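You operate a simulated robot arm through the tools that you are given. There is no shell and no other tool. Be economical: measure what you need, move in short steps, check, and stop when the job is done.

You run a simulated robot arm. Do the job below in one go: nothing can be reset, and whatever is moved stays where it is left.

## Task
Put the tall tin on the yellow pad. Put the name plate that says "Morvesko" from the top of the long table on top of the gear there and the name plate marked "Ultaveno" on the end of the long bench by the fineness meter. Put the green block marked "No 57" from the end of the long bench by the fineness meter on the steel plate and the green block labelled "No 52" on the straps of the green frame. Count the brass bushes on the end of the long bench by the fineness meter, then put as many of the grease cups from the end of the long bench by the fineness meter on the top of the long table. Pull the right drawer open. The order is free. Set down upright: tall tin, grease cup.

It is judged by the outcome, as a careful person would: the job done as asked, and still so three seconds after it is handed in. It fails if anything else is knocked over, pushed out of place, dropped, spilled or broken.

## Robot
A 7-joint arm with a vacuum gripper on a trunk, on a base that drives. Base frame: it is fixed to the floor where the robot stands at the start and does not move with it; the origin is under the middle of the robot, x ahead of it, y to its left, z up; the surface under the hand at the start is at about z = 800. Readings come in mm, rad, newtons and seconds.
Its first joint turns from -2.897 to 2.897 rad. Places, roughly: brass bush (4x4x3 cm) [300, -1400, 900]; end of the long bench by the fineness meter [0, -1700, 800]; gear [750, 250, 750]; grease cup (5x5x6 cm) [300, -1500, 900]; green block [250, -1750, 750]; name plate [750, -500, 750]; right drawer [-1300, 1700, 800]; steel plate (10x9x1 cm) [100, -1800, 900]; straps of the green frame (32x13 cm) [-2200, 1680, 920]; tall tin [500, -250, 750]; top of the long table [600, -200, 800]; yellow pad (6x6x2 cm) [-3300, 1800, 900]. Payload 1.06 kg.
Tool frame: the origin (TCP) lies in the middle of the cups' lips, and z points out of the cups. The gripper has 1 cup of 24 mm across, covering 24 by 24 mm (tool x, y); the bellows give 8 mm. With the vacuum on, a cup seals on a smooth face that it is pressed against (1 to 4 N); it does not hold porous or soft things. The pull reaches 23 N.
Orientation is told as [roll, pitch, yaw] about the base's x, y, z axes, in that order, counted from this pose: with the cups facing straight down, the tool's x points along the base's -x, its y along +y and its z along -z.

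## Interface
- The arm moves only by the tool arm_command. Its argument "moves" is a list of rows, each a list of 7 numbers: the shift along the tool's x, y, z in m, then the turn, a rotation vector about the tool's x, y, z in rad, then the vacuum: 1 switches it on, -1 off. In form: [[tx, ty, tz, wx, wy, wz, suction], ...]. A call has 1 to 10 rows; each row is the pose to reach, as a shift and turn from the pose commanded when the call began, along the tool's axes at that moment. Each row takes 0.2 s and may step no farther than 50 mm and 0.15 rad from the row before; otherwise, or with a gripper value out of range, the whole call is refused. A pose out of reach is approached as far as the arm can. The call stops where the force on the tool passes 40 N (or 10 N more than at its start, if that is more) or the arm is blocked; 0.2 s more then pass. The pull builds up within a second once a cup has sealed. Time passes only in rows, and 0.2 s behind the last, so rows that repeat a pose give it time. The reply holds the time, the measured pose of the TCP, the force on the tool along the base axes and the pull of the vacuum, in the units named above and with some noise, with the torque about the TCP (base axes, N m) and any sound that the robot's microphone picked up.
- Cameras (640 x 400 px; columns grow to the right, rows downward): "scene" is now at [171.5, 180.4, 1469]; the picture's right is [-0.40, -0.92, 0.00], its down [-0.68, 0.29, -0.67] and it looks along [0.61, -0.27, -0.74] (base axes); focal length 268 px, centre (320, 200). "wrist" rides on the gripper at [78, 19, -96] in the tool frame; the picture's right is [-0.24, 0.97, 0.00], its down [-0.71, -0.17, -0.69] and it looks along [-0.67, -0.16, 0.73] (tool axes); focal length 243 px, centre (320, 200). There is no depth. A picture from a camera that has moved, and an enlarged one, comes with that camera's place and axes in the base frame and with its lens.
- get_image(camera): a new picture of that camera. The clock stands still meanwhile.
- drive_base(legs): drives the robot by 1 to 6 legs, each [ahead, left, turn to the left] in mm, mm and rad, along the robot's own axes; the way and the turn of a leg run together, so that a leg with both is an arc; at most 1500 mm and 3.142 rad a leg. The arm and the cameras ride along, it lands a little off, and it stops where it bumps. It gives what a move gives.
- aim_head(pan, tilt): turns the head with the scene camera to pan (to the left, within 2.094 rad either way) and tilt (down, from -0.506 to 1.204), counted from straight ahead of the robot. It gives what a move gives.
- inspect(camera, box): a new picture of the part [left, top, right, bottom] of that camera's present view, enlarged. The clock stands still meanwhile.
- close_job(): hands the job in; it is judged then, once.

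Work in short steps. Places have to be worked out from the pictures, the camera data and where the tool is seen: move nearer, look again, correct. Check each grasp and each placing, and mend what went wrong. You have 217 turns and 210 pictures in all, those below and enlarged ones among them. Switch the vacuum off and draw the arm clear of the work before you hand the job in, unless the task says otherwise.

The tools are called after ">>>" by a JSON object that holds its "api" and its "payload". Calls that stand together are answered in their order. arm_command: Moves the arm, as the interface text tells. Its arguments: {"type":"object","properties":{"moves":{"type":"array","items":{"type":"array","items":{"type":"number"}}}},"required":["moves"]} The other tools are called the same way: drive_base (legs) drives the base; aim_head (pan, tilt) turns the head that bears the scene camera; get_image (camera) takes a picture; inspect (camera, box) takes an enlarged picture of a part of a camera's view; close_job () hands the job in.

At the start:

```text
time: 0.0
position: [419.1, -414.6, 1093.3]
ee_rot: [0.0, -0.002, 0.0]
force: [0.6, -0.3, 0.2]
ft_torque: [0.03, 0.01, 0.0]
pull: 0.1
robot x, y, heading: [1.0, 0.4, -0.003]
head pan, tilt: [-0.408, 0.838]
```

scene: 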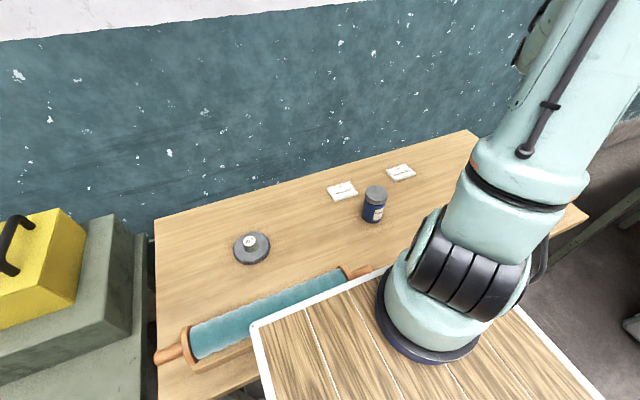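
wrist: 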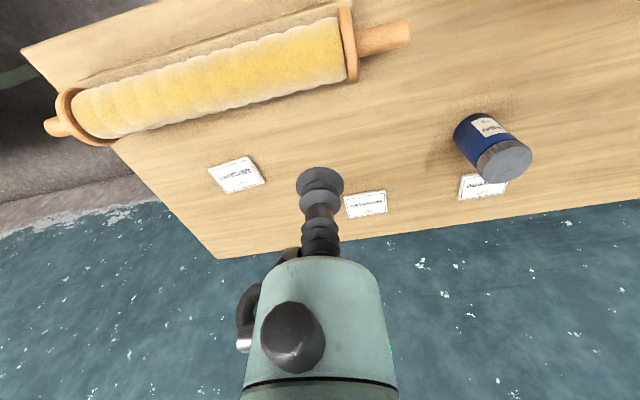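

The wrist view shows three name plates and a tin on the table. I enlarge both views to read the plates.

>>> {"api": "inspect", "payload": {"camera": "wrist", "box": [190, 100, 540, 230]}}

>>> {"api": "inspect", "payload": {"camera": "scene", "box": [220, 150, 440, 280]}}

```text
1.83 times, centred on (365, 165) of wrist
camera zoom: at [340.4, -395.5, 1189.9], right [0.24, 0.97, 0.0], down [0.71, -0.17, 0.69], along [0.67, -0.16, -0.73], focal length 444 px, centre (238, 264)
```

zoom: 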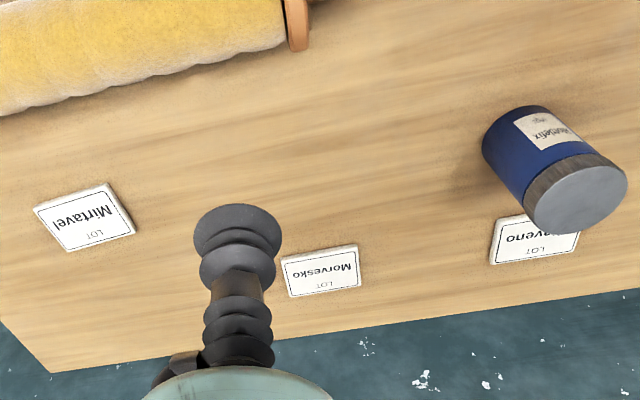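

```text
2.91 times, centred on (330, 215) of scene
camera zoom: at [171.5, 180.4, 1469.0], right [-0.4, -0.92, 0.0], down [-0.68, 0.29, -0.67], along [0.61, -0.27, -0.74], focal length 778 px, centre (291, 156)
```

zoom: 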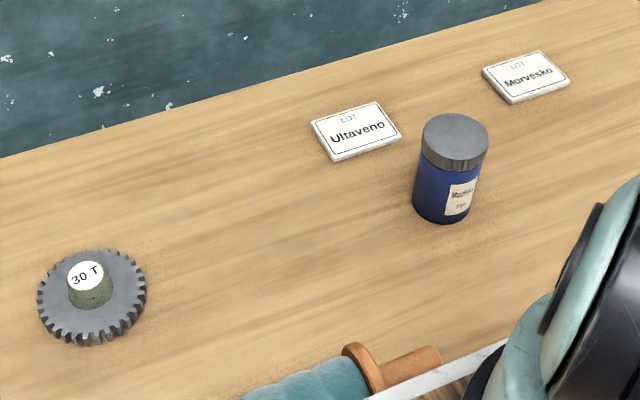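

I judge Morvesko to be at about (726,-387), with its top near 806. The gear hub is at about (643,194), Ultaveno at (724,-149) and the tin at (588,-184). I move over Morvesko first.

>>> {"api": "arm_command", "payload": {"moves": [[-0.045, 0.004, 0.02, 0, 0, 0, -1], [-0.09, 0.008, 0.04, 0, 0, 0, -1], [-0.135, 0.012, 0.06, 0, 0, 0, -1], [-0.18, 0.016, 0.08, 0, 0, 0, -1], [-0.222, 0.02, 0.105, 0, 0, 0, -1], [-0.26, 0.024, 0.135, 0, 0, 0, -1], [-0.29, 0.026, 0.17, 0, 0, 0, -1], [-0.307, 0.028, 0.21, 0, 0, 0, -1], [-0.307, 0.028, 0.245, 0, 0, 0, -1], [-0.307, 0.028, 0.245, 0, 0, 0, -1]]}}

>>> {"api": "get_image", "payload": {"camera": "wrist"}}

>>> {"api": "get_image", "payload": {"camera": "scene"}}

```text
time: 2.2
position: [725.4, -386.5, 848.6]
ee_rot: [-0.001, -0.001, -0.001]
force: [-0.3, 0.1, 0.3]
ft_torque: [0.02, -0.04, 0.01]
pull: 0.0
robot x, y, heading: [3.3, -0.9, 0.005]
head pan, tilt: [-0.408, 0.838]
```

```text
205 pictures are left
camera wrist: at [647.2, -367.7, 944.3], right [0.24, 0.97, 0.0], down [0.71, -0.17, 0.69], along [0.67, -0.16, -0.73], focal length 243 px, centre (320, 200)
```

wrist: 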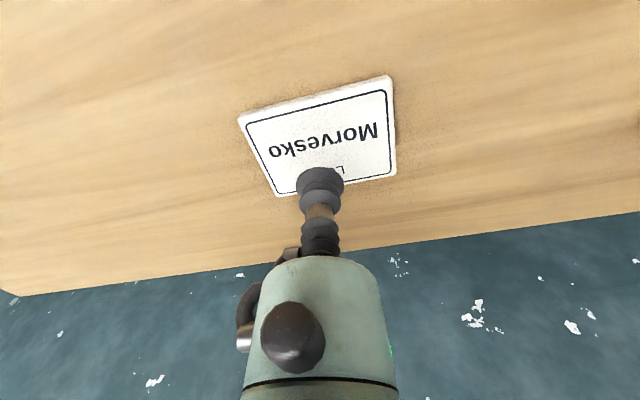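

```text
204 pictures are left
camera scene: at [171.5, 180.5, 1469.0], right [-0.4, -0.92, 0.0], down [-0.68, 0.29, -0.67], along [0.61, -0.27, -0.74], focal length 268 px, centre (320, 200)
```

scene: 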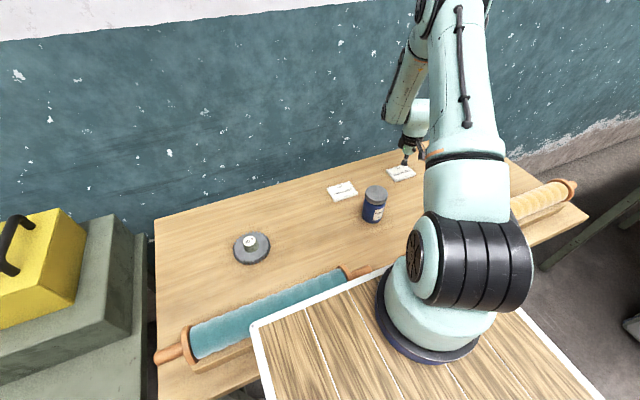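

The plate's centre comes out at about (728,-385) and it is square to the axes. I go down gently with the vacuum on.

>>> {"api": "arm_command", "payload": {"moves": [[-0.003, 0.0015, 0.02, 0, 0, 0, 1], [-0.003, 0.0015, 0.034, 0, 0, 0, 1], [-0.003, 0.0015, 0.038, 0, 0, 0, 1], [-0.003, 0.0015, 0.041, 0, 0, 0, 1], [-0.003, 0.0015, 0.041, 0, 0, 0, 1]]}}

```text
time: 3.4
position: [729.9, -386.0, 808.3]
ee_rot: [0.001, -0.002, 0.001]
force: [-1.0, 4.1, 12.4]
ft_torque: [0.01, 0.03, 0.0]
pull: 22.7
robot x, y, heading: [1.4, 0.3, 0.001]
head pan, tilt: [-0.408, 0.838]
```

It has sealed. I lift, then travel with clearance toward the gear hub.

>>> {"api": "arm_command", "payload": {"moves": [[0, 0, -0.02, 0, 0, 0, 1], [0, 0, -0.06, 0, 0, 0, 1], [0, 0, -0.1, 0, 0, 0, 1], [0, 0, -0.145, 0, 0, 0, 1], [0, 0, -0.145, 0, 0, 0, 1]]}}

>>> {"api": "get_image", "payload": {"camera": "wrist"}}

```text
time: 4.6
position: [729.4, -386.1, 952.2]
ee_rot: [0.0, 0.001, -0.001]
force: [-0.8, 0.0, -1.6]
ft_torque: [-0.03, 0.01, 0.0]
pull: 22.8
robot x, y, heading: [1.7, -3.7, -0.0]
head pan, tilt: [-0.408, 0.838]
```

```text
203 pictures are left
camera wrist: at [651.1, -366.6, 1048.2], right [0.24, 0.97, 0.0], down [0.71, -0.17, 0.68], along [0.67, -0.16, -0.73], focal length 243 px, centre (320, 200)
```

wrist: 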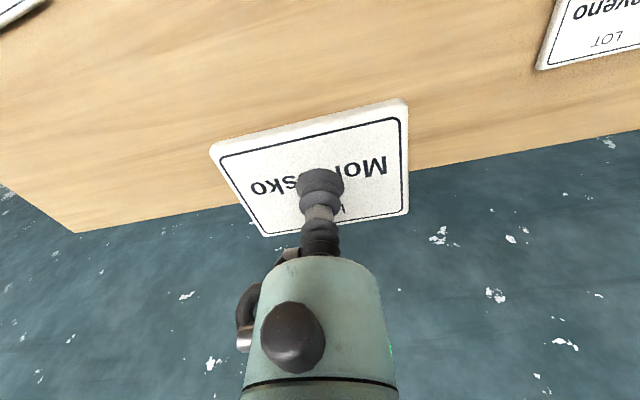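

The plate is centred on the cup and weighs about 2 N. I travel toward the gear, stopping a little past it in x so the wrist camera can see it.

>>> {"api": "arm_command", "payload": {"moves": [[0.005, 0.048, 0, 0, 0, 0, 1], [0.01, 0.096, 0, 0, 0, 0, 1], [0.015, 0.144, 0, 0, 0, 0, 1], [0.02, 0.192, 0, 0, 0, 0, 1], [0.025, 0.24, 0, 0, 0, 0, 1], [0.03, 0.288, 0, 0, 0, 0, 1], [0.035, 0.336, 0, 0, 0, 0, 1], [0.04, 0.384, 0, 0, 0, 0, 1], [0.045, 0.432, 0, 0, 0, 0, 1], [0.05, 0.48, 0, 0, 0, 0, 1]]}}

>>> {"api": "arm_command", "payload": {"moves": [[0.005, 0.048, 0, 0, 0, 0, 1], [0.009, 0.096, 0, 0, 0, 0, 1], [0.009, 0.1, 0, 0, 0, 0, 1], [0.009, 0.1, 0, 0, 0, 0, 1]]}}

>>> {"api": "get_image", "payload": {"camera": "wrist"}}

>>> {"api": "inspect", "payload": {"camera": "scene", "box": [200, 140, 360, 280]}}

```text
time: 6.8
position: [678.9, 93.2, 952.4]
ee_rot: [-0.001, 0.0, -0.001]
force: [-0.3, -0.7, -0.7]
ft_torque: [0.01, 0.04, 0.01]
pull: 22.9
robot x, y, heading: [1.1, 0.9, 0.002]
head pan, tilt: [-0.408, 0.838]
```

```text
time: 7.8
position: [671.5, 195.7, 952.1]
ee_rot: [0.0, 0.0, 0.001]
force: [0.5, 0.7, -0.4]
ft_torque: [-0.03, 0.02, 0.0]
pull: 23.4
robot x, y, heading: [-1.3, -1.0, 0.001]
head pan, tilt: [-0.408, 0.838]
```

```text
202 pictures are left
camera wrist: at [591.9, 214.1, 1048.3], right [0.24, 0.97, 0.0], down [0.71, -0.17, 0.69], along [0.67, -0.16, -0.73], focal length 243 px, centre (320, 200)
```

wrist: 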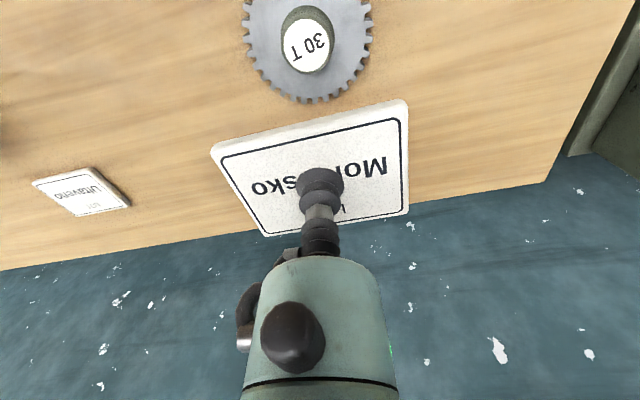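

```text
2.86 times, centred on (280, 210) of scene
camera zoom: at [171.5, 180.6, 1469.0], right [-0.4, -0.92, 0.0], down [-0.68, 0.29, -0.67], along [0.61, -0.27, -0.74], focal length 764 px, centre (434, 171)
```

zoom: 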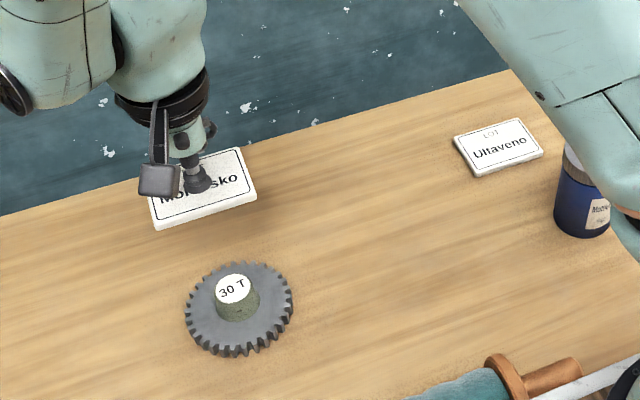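

Triangulating the two views puts the hub top at about (628.5,193.5,839). I move above it and come down close.

>>> {"api": "arm_command", "payload": {"moves": [[0.043, -0.002, 0, 0, 0, 0, 1], [0.043, -0.002, 0.04, 0, 0, 0, 1], [0.043, -0.002, 0.075, 0, 0, 0, 1], [0.043, -0.002, 0.09, 0, 0, 0, 1], [0.043, -0.002, 0.09, 0, 0, 0, 1]]}}

>>> {"api": "get_image", "payload": {"camera": "wrist"}}

>>> {"api": "inspect", "payload": {"camera": "scene", "box": [200, 180, 300, 280]}}

```text
time: 9.0
position: [626.9, 192.5, 863.6]
ee_rot: [0.001, -0.001, 0.001]
force: [0.6, -0.1, -0.3]
ft_torque: [0.01, -0.01, -0.03]
pull: 22.9
robot x, y, heading: [-4.9, 1.7, -0.003]
head pan, tilt: [-0.408, 0.838]
```

```text
200 pictures are left
camera wrist: at [548.7, 212.2, 958.9], right [0.23, 0.97, 0.0], down [0.71, -0.17, 0.69], along [0.67, -0.16, -0.73], focal length 243 px, centre (320, 200)
```

wrist: 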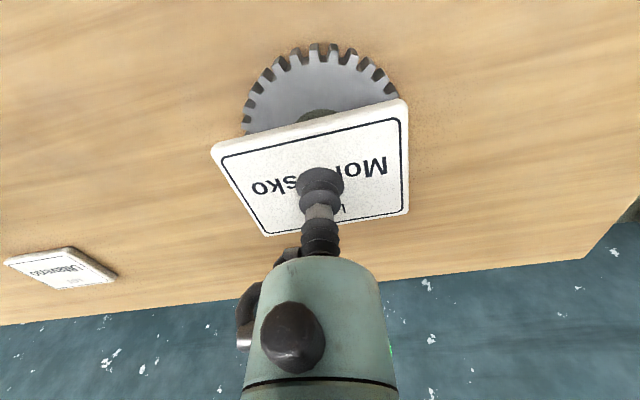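

```text
4.00 times, centred on (250, 230) of scene
camera zoom: at [171.5, 180.5, 1469.0], right [-0.4, -0.92, 0.0], down [-0.68, 0.29, -0.67], along [0.61, -0.27, -0.74], focal length 1070 px, centre (600, 80)
```

zoom: 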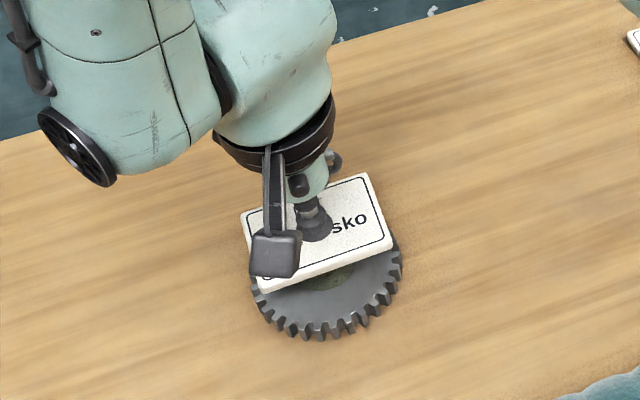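

It is aligned with the gear. I descend in small steps to make contact.

>>> {"api": "arm_command", "payload": {"moves": [[-0.0005, 0.001, 0.005, 0, 0, 0, 1], [-0.0005, 0.001, 0.008, 0, 0, 0, 1], [-0.0005, 0.001, 0.008, 0, 0, 0, 1]]}}

```text
time: 9.8
position: [628.5, 192.4, 853.5]
ee_rot: [-0.001, -0.001, 0.0]
force: [-0.3, -0.5, -0.9]
ft_torque: [0.0, 0.0, 0.03]
pull: 22.3
robot x, y, heading: [1.0, -1.6, -0.0]
head pan, tilt: [-0.408, 0.838]
```

No contact yet, so I continue down in 2 mm steps.

>>> {"api": "arm_command", "payload": {"moves": [[0, 0, 0.002, 0, 0, 0, 1], [0, 0, 0.002, 0, 0, 0, 1], [0, 0, 0.003, 0, 0, 0, 1], [0, 0, 0.003, 0, 0, 0, 1]]}}

```text
time: 10.8
position: [627.4, 194.2, 852.0]
ee_rot: [0.001, 0.0, -0.001]
force: [-0.1, 1.3, -0.5]
ft_torque: [-0.01, -0.01, 0.02]
pull: 23.2
robot x, y, heading: [-0.4, 3.2, 0.002]
head pan, tilt: [-0.408, 0.838]
```

>>> {"api": "arm_command", "payload": {"moves": [[0, 0, 0.002, 0, 0, 0, 1], [0, 0, 0.003, 0, 0, 0, 1], [0, 0, 0.003, 0, 0, 0, 1]]}}

```text
time: 11.6
position: [628.4, 194.7, 849.2]
ee_rot: [0.0, -0.001, -0.001]
force: [0.2, -0.8, 10.6]
ft_torque: [0.04, 0.0, 0.02]
pull: 22.9
robot x, y, heading: [2.4, 0.8, -0.002]
head pan, tilt: [-0.408, 0.838]
```

That is contact at 10 N. I switch off the vacuum, let it bleed and lift slowly.

>>> {"api": "arm_command", "payload": {"moves": [[0, 0, -0.001, 0, 0, 0, -1], [0, 0, -0.001, 0, 0, 0, -1], [0, 0, -0.001, 0, 0, 0, -1], [0, 0, -0.001, 0, 0, 0, -1]]}}

>>> {"api": "arm_command", "payload": {"moves": [[0, 0, -0.003, 0, 0, 0, -1], [0, 0, -0.01, 0, 0, 0, -1], [0, 0, -0.03, 0, 0, 0, -1], [0, 0, -0.06, 0, 0, 0, -1], [0, 0, -0.1, 0, 0, 0, -1]]}}

>>> {"api": "get_image", "payload": {"camera": "wrist"}}

```text
time: 12.6
position: [627.5, 194.4, 850.9]
ee_rot: [0.0, -0.001, 0.001]
force: [-0.9, 0.5, 1.3]
ft_torque: [-0.02, -0.03, -0.01]
pull: 0.1
robot x, y, heading: [-3.7, -0.5, 0.0]
head pan, tilt: [-0.408, 0.838]
```

```text
time: 13.8
position: [626.6, 193.7, 949.8]
ee_rot: [0.0, 0.0, -0.001]
force: [1.5, 0.1, 0.0]
ft_torque: [-0.03, 0.03, 0.0]
pull: 0.0
robot x, y, heading: [-0.7, -0.4, -0.001]
head pan, tilt: [-0.408, 0.838]
```

```text
198 pictures are left
camera wrist: at [549.0, 213.5, 1045.4], right [0.23, 0.97, 0.0], down [0.71, -0.17, 0.69], along [0.67, -0.16, -0.73], focal length 243 px, centre (320, 200)
```

wrist: 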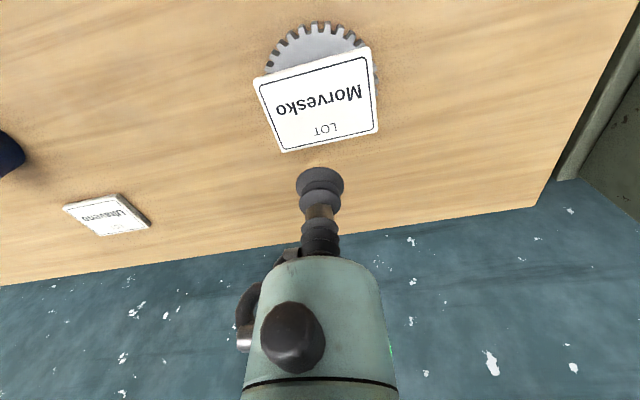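

Morvesko rests on the gear. Next I survey the surroundings with the head: right side, then left.

>>> {"api": "aim_head", "payload": {"pan": -1.4, "tilt": 0.45}}

>>> {"api": "get_image", "payload": {"camera": "scene"}}

>>> {"api": "aim_head", "payload": {"pan": 2.09, "tilt": 0.35}}

>>> {"api": "get_image", "payload": {"camera": "scene"}}

```text
time: 15.1
position: [628.2, 194.0, 948.8]
ee_rot: [0.0, 0.001, 0.0]
force: [-0.1, 0.6, 0.2]
ft_torque: [0.02, 0.03, -0.01]
pull: 0.1
robot x, y, heading: [-4.1, 0.6, 0.006]
head pan, tilt: [-1.4, 0.45]
```

```text
197 pictures are left
camera scene: at [114.9, 121.3, 1502.4], right [-0.99, -0.17, 0.0], down [-0.07, 0.43, -0.9], along [0.15, -0.89, -0.44], focal length 268 px, centre (320, 200)
```

scene: 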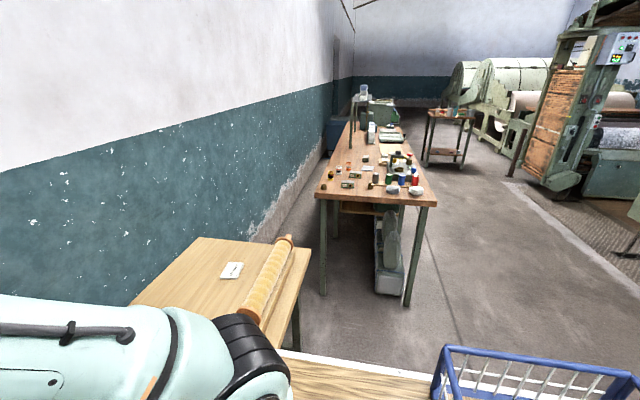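

```text
time: 18.0
position: [627.7, 194.8, 949.0]
ee_rot: [-0.001, 0.0, 0.0]
force: [0.0, -0.5, -0.5]
ft_torque: [0.03, -0.02, -0.04]
pull: 0.0
robot x, y, heading: [-2.3, 0.7, -0.0]
head pan, tilt: [2.089, 0.351]
```

```text
196 pictures are left
camera scene: at [53.1, 292.7, 1511.7], right [0.87, 0.5, 0.0], down [0.17, -0.3, -0.94], along [-0.47, 0.82, -0.34], focal length 268 px, centre (320, 200)
```

scene: 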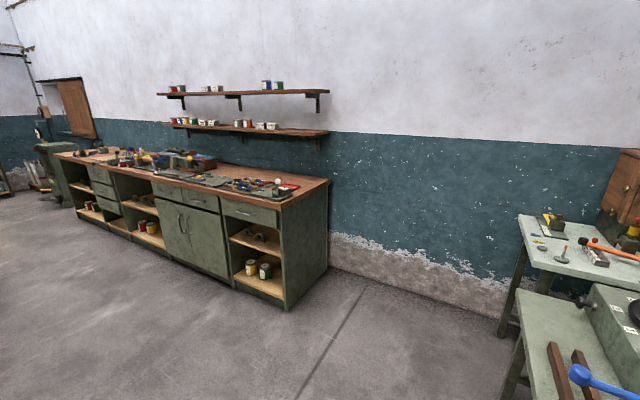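

The bench lies to the right and the cabinet with drawers, frame and pad to the back left. I look down to learn the robot's own footprint and the arm's position.

>>> {"api": "aim_head", "payload": {"pan": -1.0, "tilt": 1.2}}

>>> {"api": "get_image", "payload": {"camera": "scene"}}

>>> {"api": "aim_head", "payload": {"pan": -2.09, "tilt": 0.9}}

>>> {"api": "get_image", "payload": {"camera": "scene"}}

```text
time: 20.6
position: [628.3, 194.6, 949.8]
ee_rot: [0.001, 0.001, -0.001]
force: [-0.2, 0.4, 0.2]
ft_torque: [0.01, 0.02, -0.01]
pull: 0.1
robot x, y, heading: [-3.5, -1.1, 0.0]
head pan, tilt: [-1.0, 1.201]
```

```text
195 pictures are left
camera scene: at [129.4, 164.8, 1444.3], right [-0.84, -0.54, 0.0], down [-0.5, 0.78, -0.36], along [0.2, -0.3, -0.93], focal length 268 px, centre (320, 200)
```

scene: 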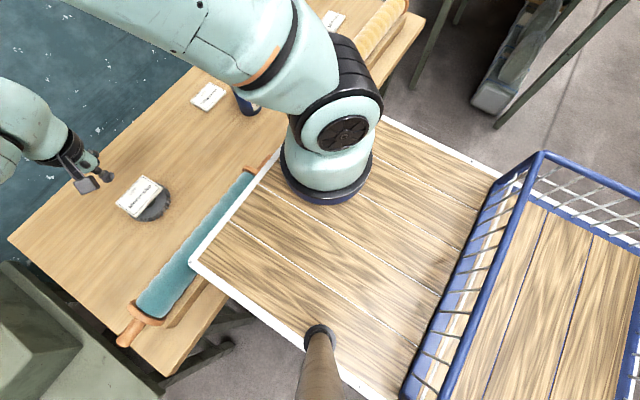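

```text
time: 22.0
position: [627.8, 194.8, 948.3]
ee_rot: [0.001, 0.0, 0.0]
force: [0.1, 0.7, -0.5]
ft_torque: [-0.01, -0.01, 0.04]
pull: 0.1
robot x, y, heading: [-1.6, -2.4, 0.0]
head pan, tilt: [-2.089, 0.901]
```

```text
194 pictures are left
camera scene: at [61.8, 146.2, 1464.1], right [-0.87, 0.49, 0.0], down [0.39, 0.68, -0.62], along [-0.31, -0.54, -0.78], focal length 268 px, centre (320, 200)
```

scene: 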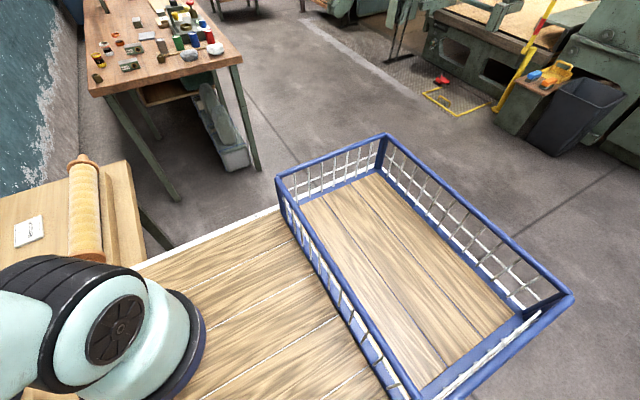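

The robot's deck with a rear basket spans about x -400..390 and y ±250, with the arm near (245,0). I now go to hover over Ultaveno, yawing the tool so the wrist camera stays clear of the tin.

>>> {"api": "arm_command", "payload": {"moves": [[-0.01, -0.045, 0, 0, 0, 0.1, -1], [-0.02, -0.09, 0, 0, 0, 0.2, -1], [-0.033, -0.135, 0, 0, 0, 0.3, -1], [-0.046, -0.18, 0, 0, 0, 0.4, -1], [-0.059, -0.225, 0, 0, 0, 0.5, -1], [-0.072, -0.27, 0, 0, 0, 0.6, -1], [-0.085, -0.315, 0, 0, 0, 0.6, -1], [-0.096, -0.34, 0.02, 0, 0, 0.6, -1], [-0.096, -0.34, 0.06, 0, 0, 0.6, -1], [-0.096, -0.34, 0.06, 0, 0, 0.6, -1]]}}

>>> {"api": "get_image", "payload": {"camera": "wrist"}}

```text
time: 24.2
position: [723.4, -145.7, 888.7]
ee_rot: [0.0, 0.0, -0.601]
force: [-0.1, -0.6, 0.0]
ft_torque: [0.01, 0.01, 0.01]
pull: 0.0
robot x, y, heading: [-0.2, -1.4, 0.003]
head pan, tilt: [-2.089, 0.901]
```

```text
193 pictures are left
camera wrist: at [668.9, -85.5, 985.1], right [0.74, 0.67, 0.0], down [0.49, -0.54, 0.68], along [0.46, -0.51, -0.73], focal length 243 px, centre (320, 200)
```

wrist: 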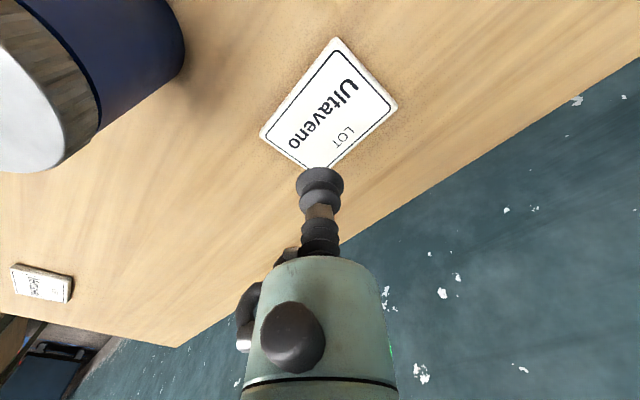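

The Ultaveno centre is at about (728,-142). I come down onto it.

>>> {"api": "arm_command", "payload": {"moves": [[-0.002, 0.0055, 0.035, 0, 0, 0, 1], [-0.002, 0.0055, 0.065, 0, 0, 0, 1], [-0.002, 0.0055, 0.075, 0, 0, 0, 1], [-0.002, 0.0055, 0.078, 0, 0, 0, 1], [-0.002, 0.0055, 0.0795, 0, 0, 0, 1], [-0.002, 0.0055, 0.0795, 0, 0, 0, 1], [-0.002, 0.0055, 0.0795, 0, 0, 0, 1]]}}

```text
time: 25.8
position: [728.6, -141.4, 810.7]
ee_rot: [0.001, -0.001, -0.601]
force: [-0.4, 0.3, 0.1]
ft_torque: [0.03, -0.01, -0.01]
pull: 22.9
robot x, y, heading: [-0.4, -5.2, -0.001]
head pan, tilt: [-2.089, 0.901]
```

Sealed. I lift high, then draw in a bit before driving.

>>> {"api": "arm_command", "payload": {"moves": [[0, 0, -0.03, 0, 0, 0, 1], [0, 0, -0.075, 0, 0, 0, 1], [0, 0, -0.12, 0, 0, 0, 1], [0, 0, -0.165, 0, 0, 0, 1], [0, 0, -0.21, 0, 0, 0, 1], [0, 0, -0.255, 0, 0, 0, 1], [0.033, -0.023, -0.275, 0, 0, 0, 1], [0.066, -0.046, -0.29, 0, 0, 0, 1], [0.1, -0.069, -0.3, 0, 0, 0, 1], [0.124, -0.085, -0.3, 0, 0, 0, 1]]}}

>>> {"api": "get_image", "payload": {"camera": "wrist"}}

```text
time: 28.0
position: [578.2, -141.5, 1110.7]
ee_rot: [0.0, 0.001, -0.598]
force: [0.7, 0.0, -0.5]
ft_torque: [-0.05, 0.05, 0.0]
pull: 22.9
robot x, y, heading: [0.4, -4.4, -0.0]
head pan, tilt: [-2.089, 0.901]
```

```text
192 pictures are left
camera wrist: at [524.3, -82.0, 1206.0], right [0.74, 0.67, 0.0], down [0.49, -0.54, 0.68], along [0.46, -0.51, -0.73], focal length 243 px, centre (320, 200)
```

wrist: 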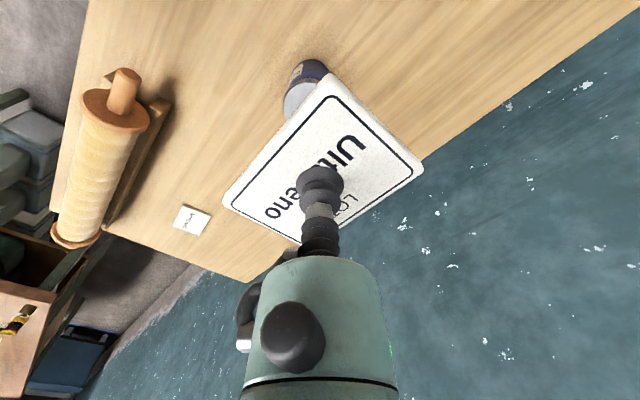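

The plate is held well. I back off 600 mm and then drive right alongside the bench, stopping short to look.

>>> {"api": "drive_base", "payload": {"legs": [[-650, 0, 0], [0, -1200, 0]]}}

>>> {"api": "aim_head", "payload": {"pan": -0.5, "tilt": 0.75}}

>>> {"api": "get_image", "payload": {"camera": "scene"}}

>>> {"api": "get_image", "payload": {"camera": "wrist"}}

```text
time: 37.3
position: [-63.8, -1346.5, 1110.5]
ee_rot: [-0.001, 0.0, -0.597]
force: [0.3, 0.4, -0.5]
ft_torque: [0.02, 0.0, 0.0]
pull: 23.0
robot x, y, heading: [-644.3, -1209.8, 0.002]
head pan, tilt: [-2.089, 0.901]
```

```text
time: 38.9
position: [-63.9, -1345.3, 1110.8]
ee_rot: [0.0, 0.0, -0.598]
force: [0.4, -0.4, -0.8]
ft_torque: [0.02, 0.02, 0.03]
pull: 22.7
robot x, y, heading: [-644.8, -1208.6, 0.006]
head pan, tilt: [-0.499, 0.75]
```

```text
191 pictures are left
camera scene: at [-471.6, -1032.8, 1476.0], right [-0.48, -0.88, 0.0], down [-0.6, 0.33, -0.73], along [0.64, -0.35, -0.68], focal length 268 px, centre (320, 200)
```

scene: 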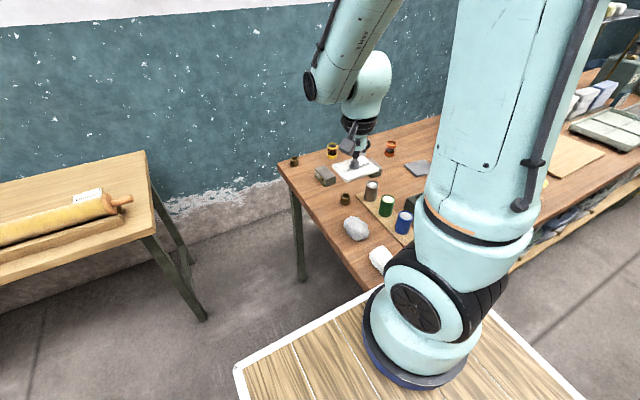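

```text
190 pictures are left
camera wrist: at [-118.5, -1286.1, 1206.2], right [0.74, 0.67, 0.0], down [0.49, -0.54, 0.68], along [0.46, -0.51, -0.73], focal length 243 px, centre (320, 200)
```

wrist: 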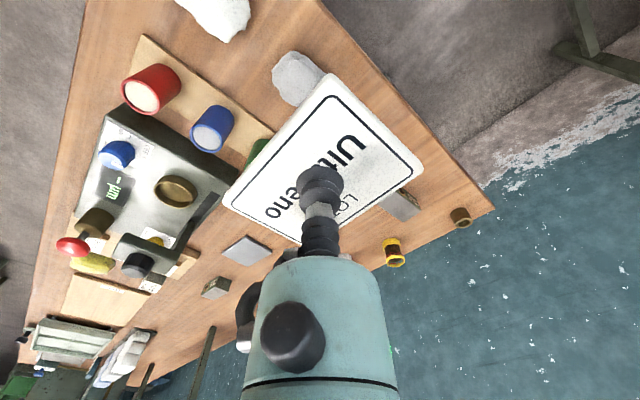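

Many items are visible, so I enlarge both views.

>>> {"api": "inspect", "payload": {"camera": "scene", "box": [270, 120, 450, 290]}}

>>> {"api": "inspect", "payload": {"camera": "wrist", "box": [30, 0, 500, 400]}}

```text
2.35 times, centred on (360, 205) of scene
camera zoom: at [-471.6, -1032.8, 1476.0], right [-0.48, -0.88, 0.0], down [-0.6, 0.33, -0.73], along [0.64, -0.35, -0.68], focal length 630 px, centre (226, 188)
```

zoom: 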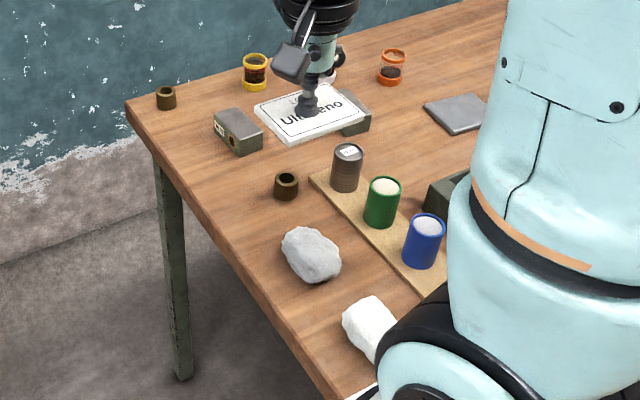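

```text
1.00 times, centred on (265, 200) of wrist (not enlarged: the box is as wide or as high as the picture)
camera zoom: at [-118.5, -1286.1, 1206.2], right [0.74, 0.67, 0.0], down [0.49, -0.54, 0.68], along [0.46, -0.51, -0.73], focal length 243 px, centre (375, 200)
```

zoom: 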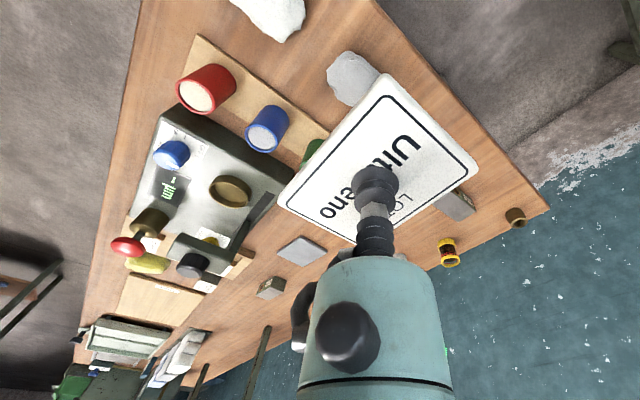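

The bench top is at roughly z 862. I see two brass bushes so far, several blocks, yellow and orange grease cups, and the steel plate at about (70,-1754). I drive 300 mm further right for a better reach and view.

>>> {"api": "drive_base", "payload": {"legs": [[0, -300, 0]]}}

>>> {"api": "aim_head", "payload": {"pan": -0.3, "tilt": 0.8}}

>>> {"api": "get_image", "payload": {"camera": "scene"}}

>>> {"api": "get_image", "payload": {"camera": "wrist"}}

```text
time: 41.0
position: [-63.3, -1649.3, 1110.1]
ee_rot: [0.0, 0.001, -0.599]
force: [-0.4, -0.2, -1.1]
ft_torque: [0.0, 0.01, -0.01]
pull: 22.7
robot x, y, heading: [-639.6, -1508.2, 0.006]
head pan, tilt: [-0.499, 0.75]
```

```text
time: 41.7
position: [-63.8, -1649.6, 1110.2]
ee_rot: [0.001, 0.0, -0.598]
force: [0.1, 0.2, -1.0]
ft_torque: [0.0, -0.01, 0.01]
pull: 22.8
robot x, y, heading: [-645.7, -1508.4, 0.003]
head pan, tilt: [-0.3, 0.799]
```

```text
187 pictures are left
camera scene: at [-466.4, -1320.0, 1472.0], right [-0.3, -0.96, 0.0], down [-0.68, 0.21, -0.7], along [0.67, -0.21, -0.72], focal length 268 px, centre (320, 200)
```

scene: 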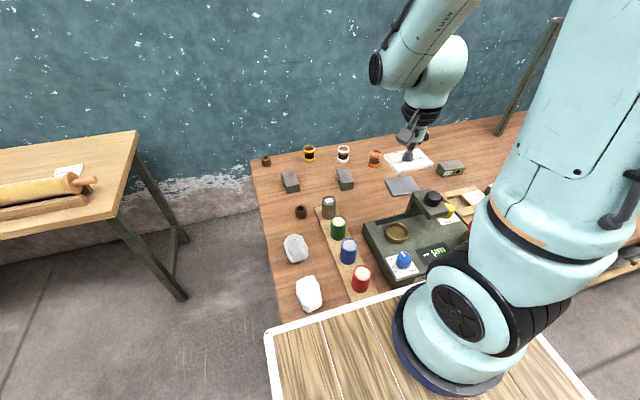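

```text
186 pictures are left
camera wrist: at [-118.0, -1589.7, 1206.2], right [0.74, 0.67, 0.0], down [0.49, -0.54, 0.68], along [0.46, -0.51, -0.73], focal length 243 px, centre (320, 200)
```

wrist: 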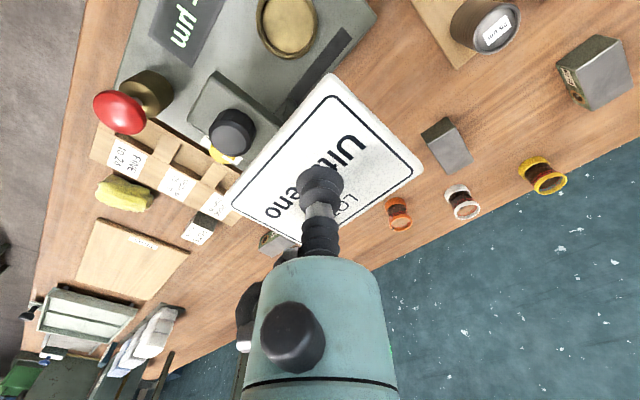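

This is a good view. I zoom in on the items.

>>> {"api": "inspect", "payload": {"camera": "scene", "box": [240, 130, 400, 230]}}

>>> {"api": "inspect", "payload": {"camera": "scene", "box": [350, 130, 510, 230]}}

```text
4.00 times, centred on (320, 180) of scene
camera zoom: at [-466.4, -1320.0, 1472.0], right [-0.3, -0.96, 0.0], down [-0.68, 0.21, -0.7], along [0.67, -0.21, -0.72], focal length 1070 px, centre (320, 280)
```

zoom: 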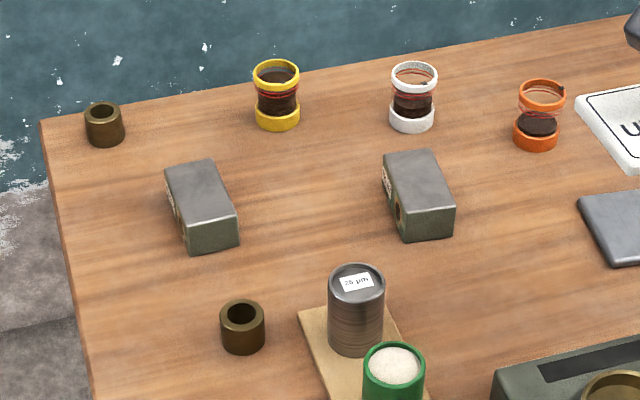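

```text
4.00 times, centred on (430, 180) of scene
camera zoom: at [-466.4, -1320.0, 1472.0], right [-0.3, -0.96, 0.0], down [-0.68, 0.21, -0.7], along [0.67, -0.21, -0.72], focal length 1070 px, centre (-120, 280)
```

zoom: 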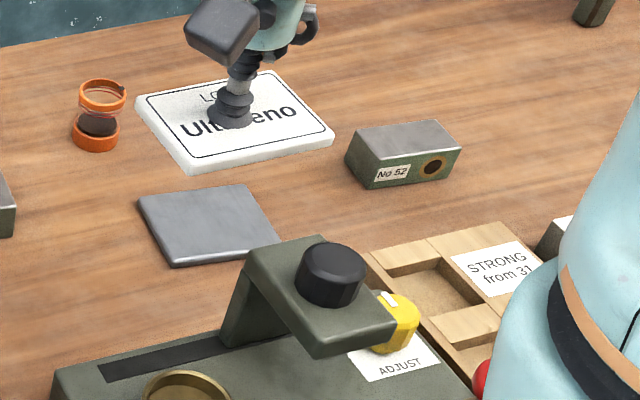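

Two bushes are visible and three grease cups (yellow, white, orange). The right-hand block is "No 52". I move Ultaveno over the free gap between the two left blocks, near (185,-1508), staying high.

>>> {"api": "arm_command", "payload": {"moves": [[-0.02, 0.04, 0, 0, 0, 0, 1], [-0.04, 0.08, 0, 0, 0, 0, 1], [-0.06, 0.12, 0, 0, 0, 0, 1], [-0.08, 0.16, 0, 0, 0, 0, 1], [-0.1, 0.2, 0, 0, 0, 0, 1], [-0.115, 0.235, 0.02, 0, 0, 0, 1], [-0.126, 0.257, 0.055, 0, 0, 0, 1], [-0.126, 0.257, 0.1, 0, 0, 0, 1], [-0.126, 0.257, 0.14, 0, 0, 0, 1], [-0.126, 0.257, 0.14, 0, 0, 0, 1]]}}

>>> {"api": "get_image", "payload": {"camera": "scene"}}

>>> {"api": "get_image", "payload": {"camera": "wrist"}}

```text
time: 43.9
position: [186.0, -1507.6, 969.6]
ee_rot: [0.002, -0.001, -0.598]
force: [0.4, -0.2, -0.7]
ft_torque: [-0.02, 0.04, 0.01]
pull: 23.5
robot x, y, heading: [-639.9, -1509.8, 0.001]
head pan, tilt: [-0.3, 0.799]
```

```text
183 pictures are left
camera scene: at [-466.4, -1320.0, 1472.0], right [-0.29, -0.96, 0.0], down [-0.69, 0.21, -0.7], along [0.67, -0.21, -0.72], focal length 268 px, centre (320, 200)
```

scene: 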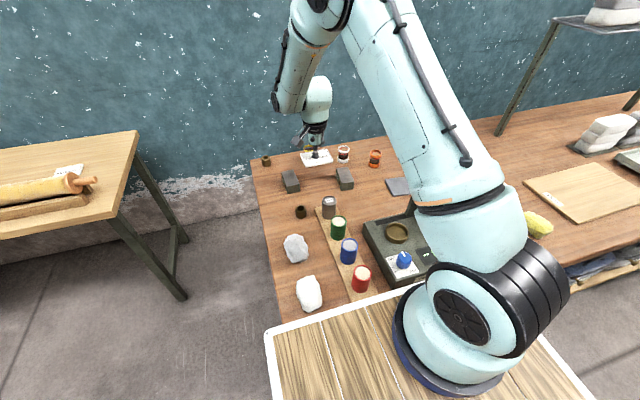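

```text
182 pictures are left
camera wrist: at [131.2, -1447.8, 1065.5], right [0.74, 0.67, 0.0], down [0.49, -0.54, 0.68], along [0.46, -0.51, -0.73], focal length 243 px, centre (320, 200)
```

wrist: 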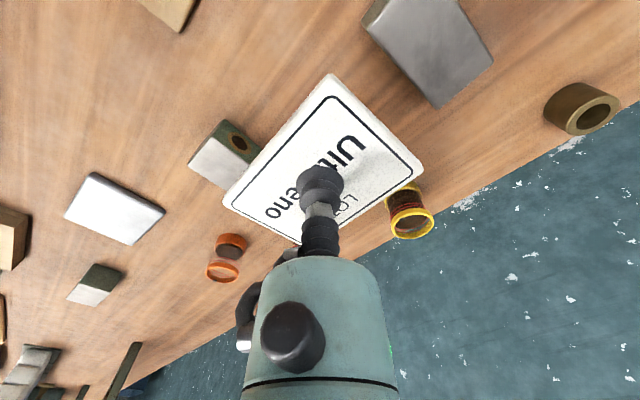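

The plate is over the gap. I descend toward the surface.

>>> {"api": "arm_command", "payload": {"moves": [[0, 0, 0.04, 0, 0, 0, 1], [0, 0, 0.07, 0, 0, 0, 1], [0, 0, 0.08, 0, 0, 0, 1], [0, 0, 0.083, 0, 0, 0, 1], [0, 0, 0.083, 0, 0, 0, 1]]}}

>>> {"api": "inspect", "payload": {"camera": "scene", "box": [240, 130, 400, 230]}}

```text
time: 45.1
position: [184.9, -1507.6, 887.3]
ee_rot: [0.0, -0.001, -0.598]
force: [-0.7, -1.2, -0.9]
ft_torque: [0.01, -0.01, 0.02]
pull: 23.3
robot x, y, heading: [-638.4, -1507.9, 0.005]
head pan, tilt: [-0.3, 0.799]
```

```text
4.00 times, centred on (320, 180) of scene
camera zoom: at [-466.3, -1320.0, 1472.0], right [-0.29, -0.96, 0.0], down [-0.69, 0.21, -0.7], along [0.67, -0.21, -0.72], focal length 1070 px, centre (320, 280)
```

zoom: 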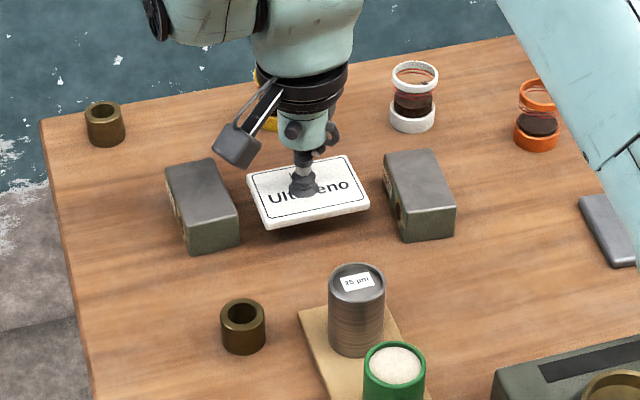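

It is about 15 mm up. I lower in fine steps.

>>> {"api": "arm_command", "payload": {"moves": [[0, 0, 0.004, 0, 0, 0, 1], [0, 0, 0.007, 0, 0, 0, 1], [0, 0, 0.009, 0, 0, 0, 1], [0, 0, 0.009, 0, 0, 0, 1]]}}

```text
time: 46.1
position: [185.1, -1507.7, 878.2]
ee_rot: [0.0, 0.0, -0.597]
force: [0.3, 0.2, -1.0]
ft_torque: [0.04, 0.03, -0.04]
pull: 22.7
robot x, y, heading: [-641.7, -1512.2, 0.006]
head pan, tilt: [-0.3, 0.799]
```

>>> {"api": "arm_command", "payload": {"moves": [[0, 0, 0.003, 0, 0, 0, 1], [0, 0, 0.006, 0, 0, 0, 1], [0, 0, 0.006, 0, 0, 0, 1]]}}

```text
time: 46.9
position: [186.1, -1507.4, 872.9]
ee_rot: [0.0, 0.002, -0.599]
force: [-0.1, -0.4, 0.0]
ft_torque: [0.01, -0.02, -0.01]
pull: 23.7
robot x, y, heading: [-642.1, -1508.5, 0.001]
head pan, tilt: [-0.3, 0.799]
```

>>> {"api": "arm_command", "payload": {"moves": [[0, 0, 0.002, 0, 0, 0, 1], [0, 0, 0.003, 0, 0, 0, 1], [0, 0, 0.003, 0, 0, 0, 1]]}}

```text
time: 47.7
position: [185.8, -1508.2, 868.5]
ee_rot: [-0.001, 0.0, -0.6]
force: [0.4, 0.1, -1.0]
ft_torque: [0.01, 0.01, 0.01]
pull: 22.7
robot x, y, heading: [-640.6, -1509.7, -0.003]
head pan, tilt: [-0.3, 0.799]
```

>>> {"api": "arm_command", "payload": {"moves": [[0, 0, 0.002, 0, 0, 0, 1], [0, 0, 0.004, 0, 0, 0, 1], [0, 0, 0.004, 0, 0, 0, 1]]}}

>>> {"api": "inspect", "payload": {"camera": "scene", "box": [240, 130, 400, 230]}}

```text
time: 48.5
position: [185.3, -1509.4, 865.3]
ee_rot: [0.0, 0.001, -0.599]
force: [0.3, 0.3, -0.6]
ft_torque: [0.02, 0.02, -0.01]
pull: 22.7
robot x, y, heading: [-642.2, -1507.6, 0.002]
head pan, tilt: [-0.3, 0.799]
```

```text
4.00 times, centred on (320, 180) of scene
camera zoom: at [-466.3, -1320.0, 1472.0], right [-0.29, -0.96, 0.0], down [-0.69, 0.21, -0.7], along [0.67, -0.21, -0.72], focal length 1070 px, centre (320, 280)
```

zoom: 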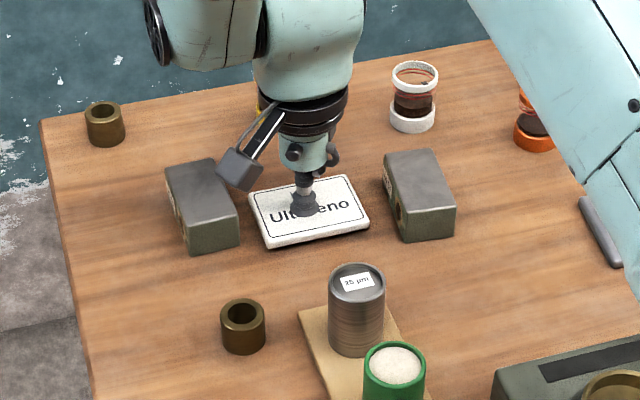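

Almost down. I take four more 1–2 mm steps.

>>> {"api": "arm_command", "payload": {"moves": [[0, 0, 0.002, 0, 0, 0, 1], [0, 0, 0.004, 0, 0, 0, 1], [0, 0, 0.004, 0, 0, 0, 1]]}}

```text
time: 49.3
position: [186.9, -1509.0, 861.7]
ee_rot: [0.0, 0.0, -0.599]
force: [-0.9, 0.1, -1.3]
ft_torque: [0.03, -0.02, 0.0]
pull: 22.9
robot x, y, heading: [-640.9, -1505.7, -0.001]
head pan, tilt: [-0.3, 0.799]
```

>>> {"api": "arm_command", "payload": {"moves": [[0, 0, 0.002, 0, 0, 0, 1], [0, 0, 0.004, 0, 0, 0, 1], [0, 0, 0.004, 0, 0, 0, 1]]}}

```text
time: 50.1
position: [185.7, -1508.2, 858.7]
ee_rot: [0.0, -0.002, -0.599]
force: [0.0, 0.2, 13.4]
ft_torque: [-0.01, 0.0, -0.03]
pull: 22.0
robot x, y, heading: [-642.5, -1507.7, 0.009]
head pan, tilt: [-0.3, 0.799]
```

Contact puts the bench top at about z 850. I release and lift.

>>> {"api": "arm_command", "payload": {"moves": [[0, 0, -0.001, 0, 0, 0, -1], [0, 0, -0.001, 0, 0, 0, -1], [0, 0, -0.001, 0, 0, 0, -1], [0, 0, -0.001, 0, 0, 0, -1], [0, 0, -0.01, 0, 0, 0, -1], [0, 0, -0.04, 0, 0, 0, -1], [0, 0, -0.08, 0, 0, 0, -1], [0, 0, -0.12, 0, 0, 0, -1], [0, 0, -0.16, 0, 0, 0, -1], [0, 0, -0.16, 0, 0, 0, -1]]}}

>>> {"api": "get_image", "payload": {"camera": "wrist"}}

>>> {"api": "inspect", "payload": {"camera": "scene", "box": [260, 130, 400, 215]}}

```text
time: 52.3
position: [186.6, -1508.3, 1017.8]
ee_rot: [0.0, 0.0, -0.598]
force: [-0.7, -0.1, 0.8]
ft_torque: [-0.01, -0.01, 0.01]
pull: 0.1
robot x, y, heading: [-643.3, -1510.2, 0.004]
head pan, tilt: [-0.3, 0.799]
```

```text
179 pictures are left
camera wrist: at [130.9, -1448.8, 1113.3], right [0.74, 0.67, 0.0], down [0.49, -0.54, 0.68], along [0.46, -0.51, -0.73], focal length 243 px, centre (320, 200)
```

wrist: 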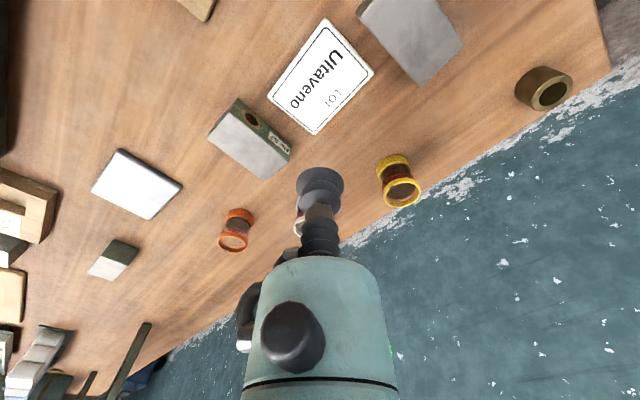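

```text
4.57 times, centred on (330, 172) of scene
camera zoom: at [-466.2, -1319.9, 1472.0], right [-0.29, -0.96, 0.0], down [-0.69, 0.21, -0.7], along [0.67, -0.21, -0.72], focal length 1223 px, centre (274, 326)
```

zoom: 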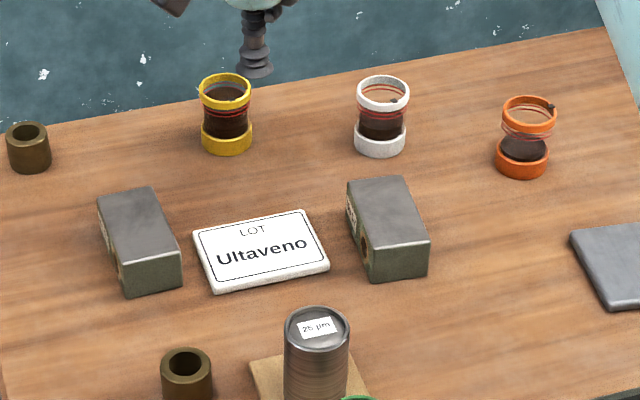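

Ultaveno is placed. I enlarge the wrist view to read block labels and see the cup tops.

>>> {"api": "inspect", "payload": {"camera": "wrist", "box": [200, 80, 300, 180]}}

>>> {"api": "inspect", "payload": {"camera": "wrist", "box": [360, 140, 440, 220]}}

```text
4.00 times, centred on (250, 130) of wrist
camera zoom: at [130.9, -1448.8, 1113.3], right [0.74, 0.67, 0.0], down [0.49, -0.54, 0.68], along [0.46, -0.51, -0.73], focal length 970 px, centre (600, 480)
```

zoom: 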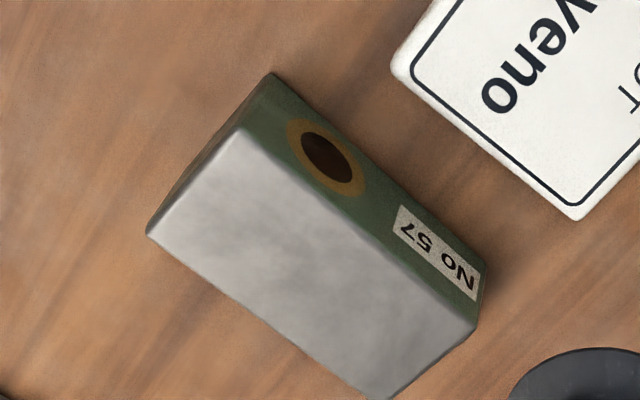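

```text
5.00 times, centred on (400, 180) of wrist
camera zoom: at [130.9, -1448.8, 1113.3], right [0.74, 0.67, 0.0], down [0.49, -0.54, 0.68], along [0.46, -0.51, -0.73], focal length 1213 px, centre (-80, 300)
```

zoom: 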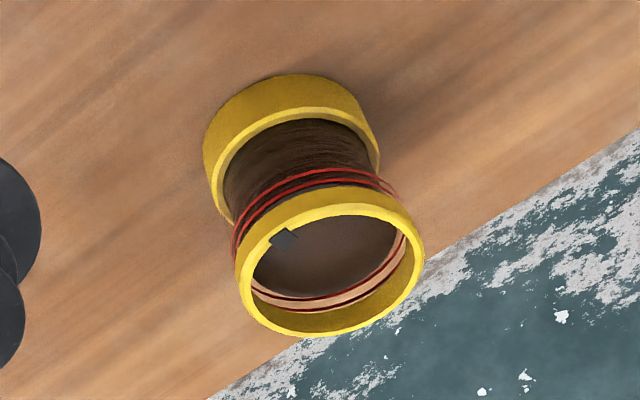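

The block by Ultaveno on the right is No 57, with its top centre near (164,-1601). I move over it and descend partway.

>>> {"api": "arm_command", "payload": {"moves": [[-0.017, -0.045, 0, 0, 0, 0, -1], [-0.034, -0.0895, 0, 0, 0, 0, -1], [-0.034, -0.0895, 0.04, 0, 0, 0, -1], [-0.034, -0.0895, 0.08, 0, 0, 0, -1], [-0.034, -0.0895, 0.08, 0, 0, 0, -1]]}}

>>> {"api": "get_image", "payload": {"camera": "wrist"}}

>>> {"api": "inspect", "payload": {"camera": "scene", "box": [300, 130, 440, 215]}}

```text
time: 53.5
position: [162.3, -1601.5, 937.4]
ee_rot: [-0.001, 0.0, -0.599]
force: [0.8, 0.5, 0.1]
ft_torque: [0.01, -0.01, -0.01]
pull: 0.0
robot x, y, heading: [-640.2, -1508.6, 0.002]
head pan, tilt: [-0.3, 0.799]
```

```text
175 pictures are left
camera wrist: at [107.7, -1541.3, 1033.6], right [0.74, 0.67, 0.0], down [0.49, -0.54, 0.68], along [0.46, -0.51, -0.73], focal length 243 px, centre (320, 200)
```

wrist: 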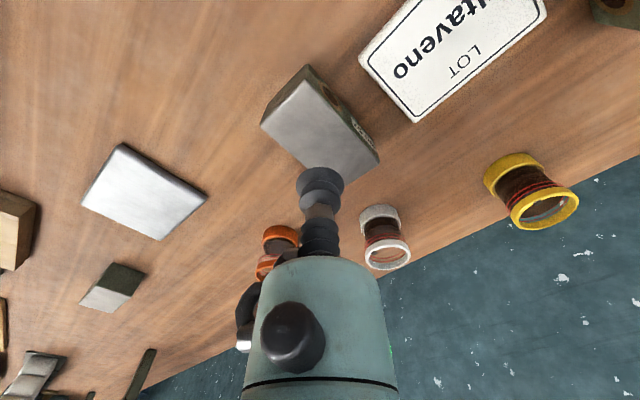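

```text
4.57 times, centred on (370, 172) of scene
camera zoom: at [-466.4, -1320.0, 1472.0], right [-0.29, -0.96, 0.0], down [-0.69, 0.21, -0.7], along [0.67, -0.21, -0.72], focal length 1223 px, centre (91, 326)
```

zoom: 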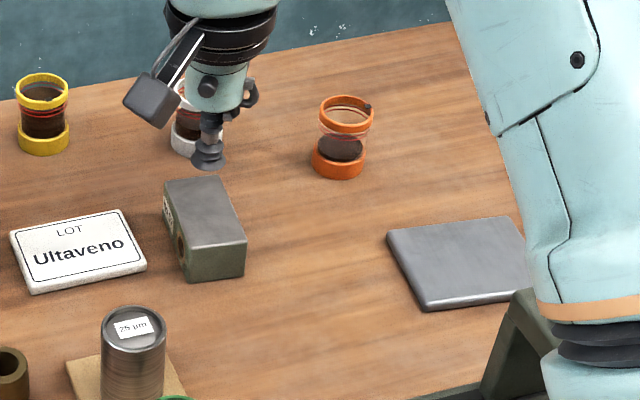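

The block centre is at about (158,-1598). I come down with vacuum on in diminishing steps.

>>> {"api": "arm_command", "payload": {"moves": [[0.005, 0, 0.025, 0, 0, 0, 1], [0.005, 0, 0.035, 0, 0, 0, 1], [0.005, 0, 0.039, 0, 0, 0, 1], [0.005, 0, 0.043, 0, 0, 0, 1], [0.005, 0, 0.046, 0, 0, 0, 1], [0.005, 0, 0.046, 0, 0, 0, 1]]}}

```text
time: 54.9
position: [159.2, -1598.1, 890.4]
ee_rot: [0.0, 0.0, -0.599]
force: [0.5, -0.2, 0.0]
ft_torque: [-0.01, 0.0, -0.03]
pull: 0.0
robot x, y, heading: [-643.3, -1505.7, 0.001]
head pan, tilt: [-0.3, 0.799]
```

>>> {"api": "arm_command", "payload": {"moves": [[0, 0, 0.003, 0, 0, 0, 1], [0, 0, 0.006, 0, 0, 0, 1], [0, 0, 0.006, 0, 0, 0, 1]]}}

```text
time: 55.7
position: [158.3, -1599.4, 885.7]
ee_rot: [0.001, 0.001, -0.598]
force: [-4.7, 2.8, 12.6]
ft_torque: [-0.02, 0.02, 0.05]
pull: 23.0
robot x, y, heading: [-639.8, -1506.9, 0.004]
head pan, tilt: [-0.3, 0.799]
```

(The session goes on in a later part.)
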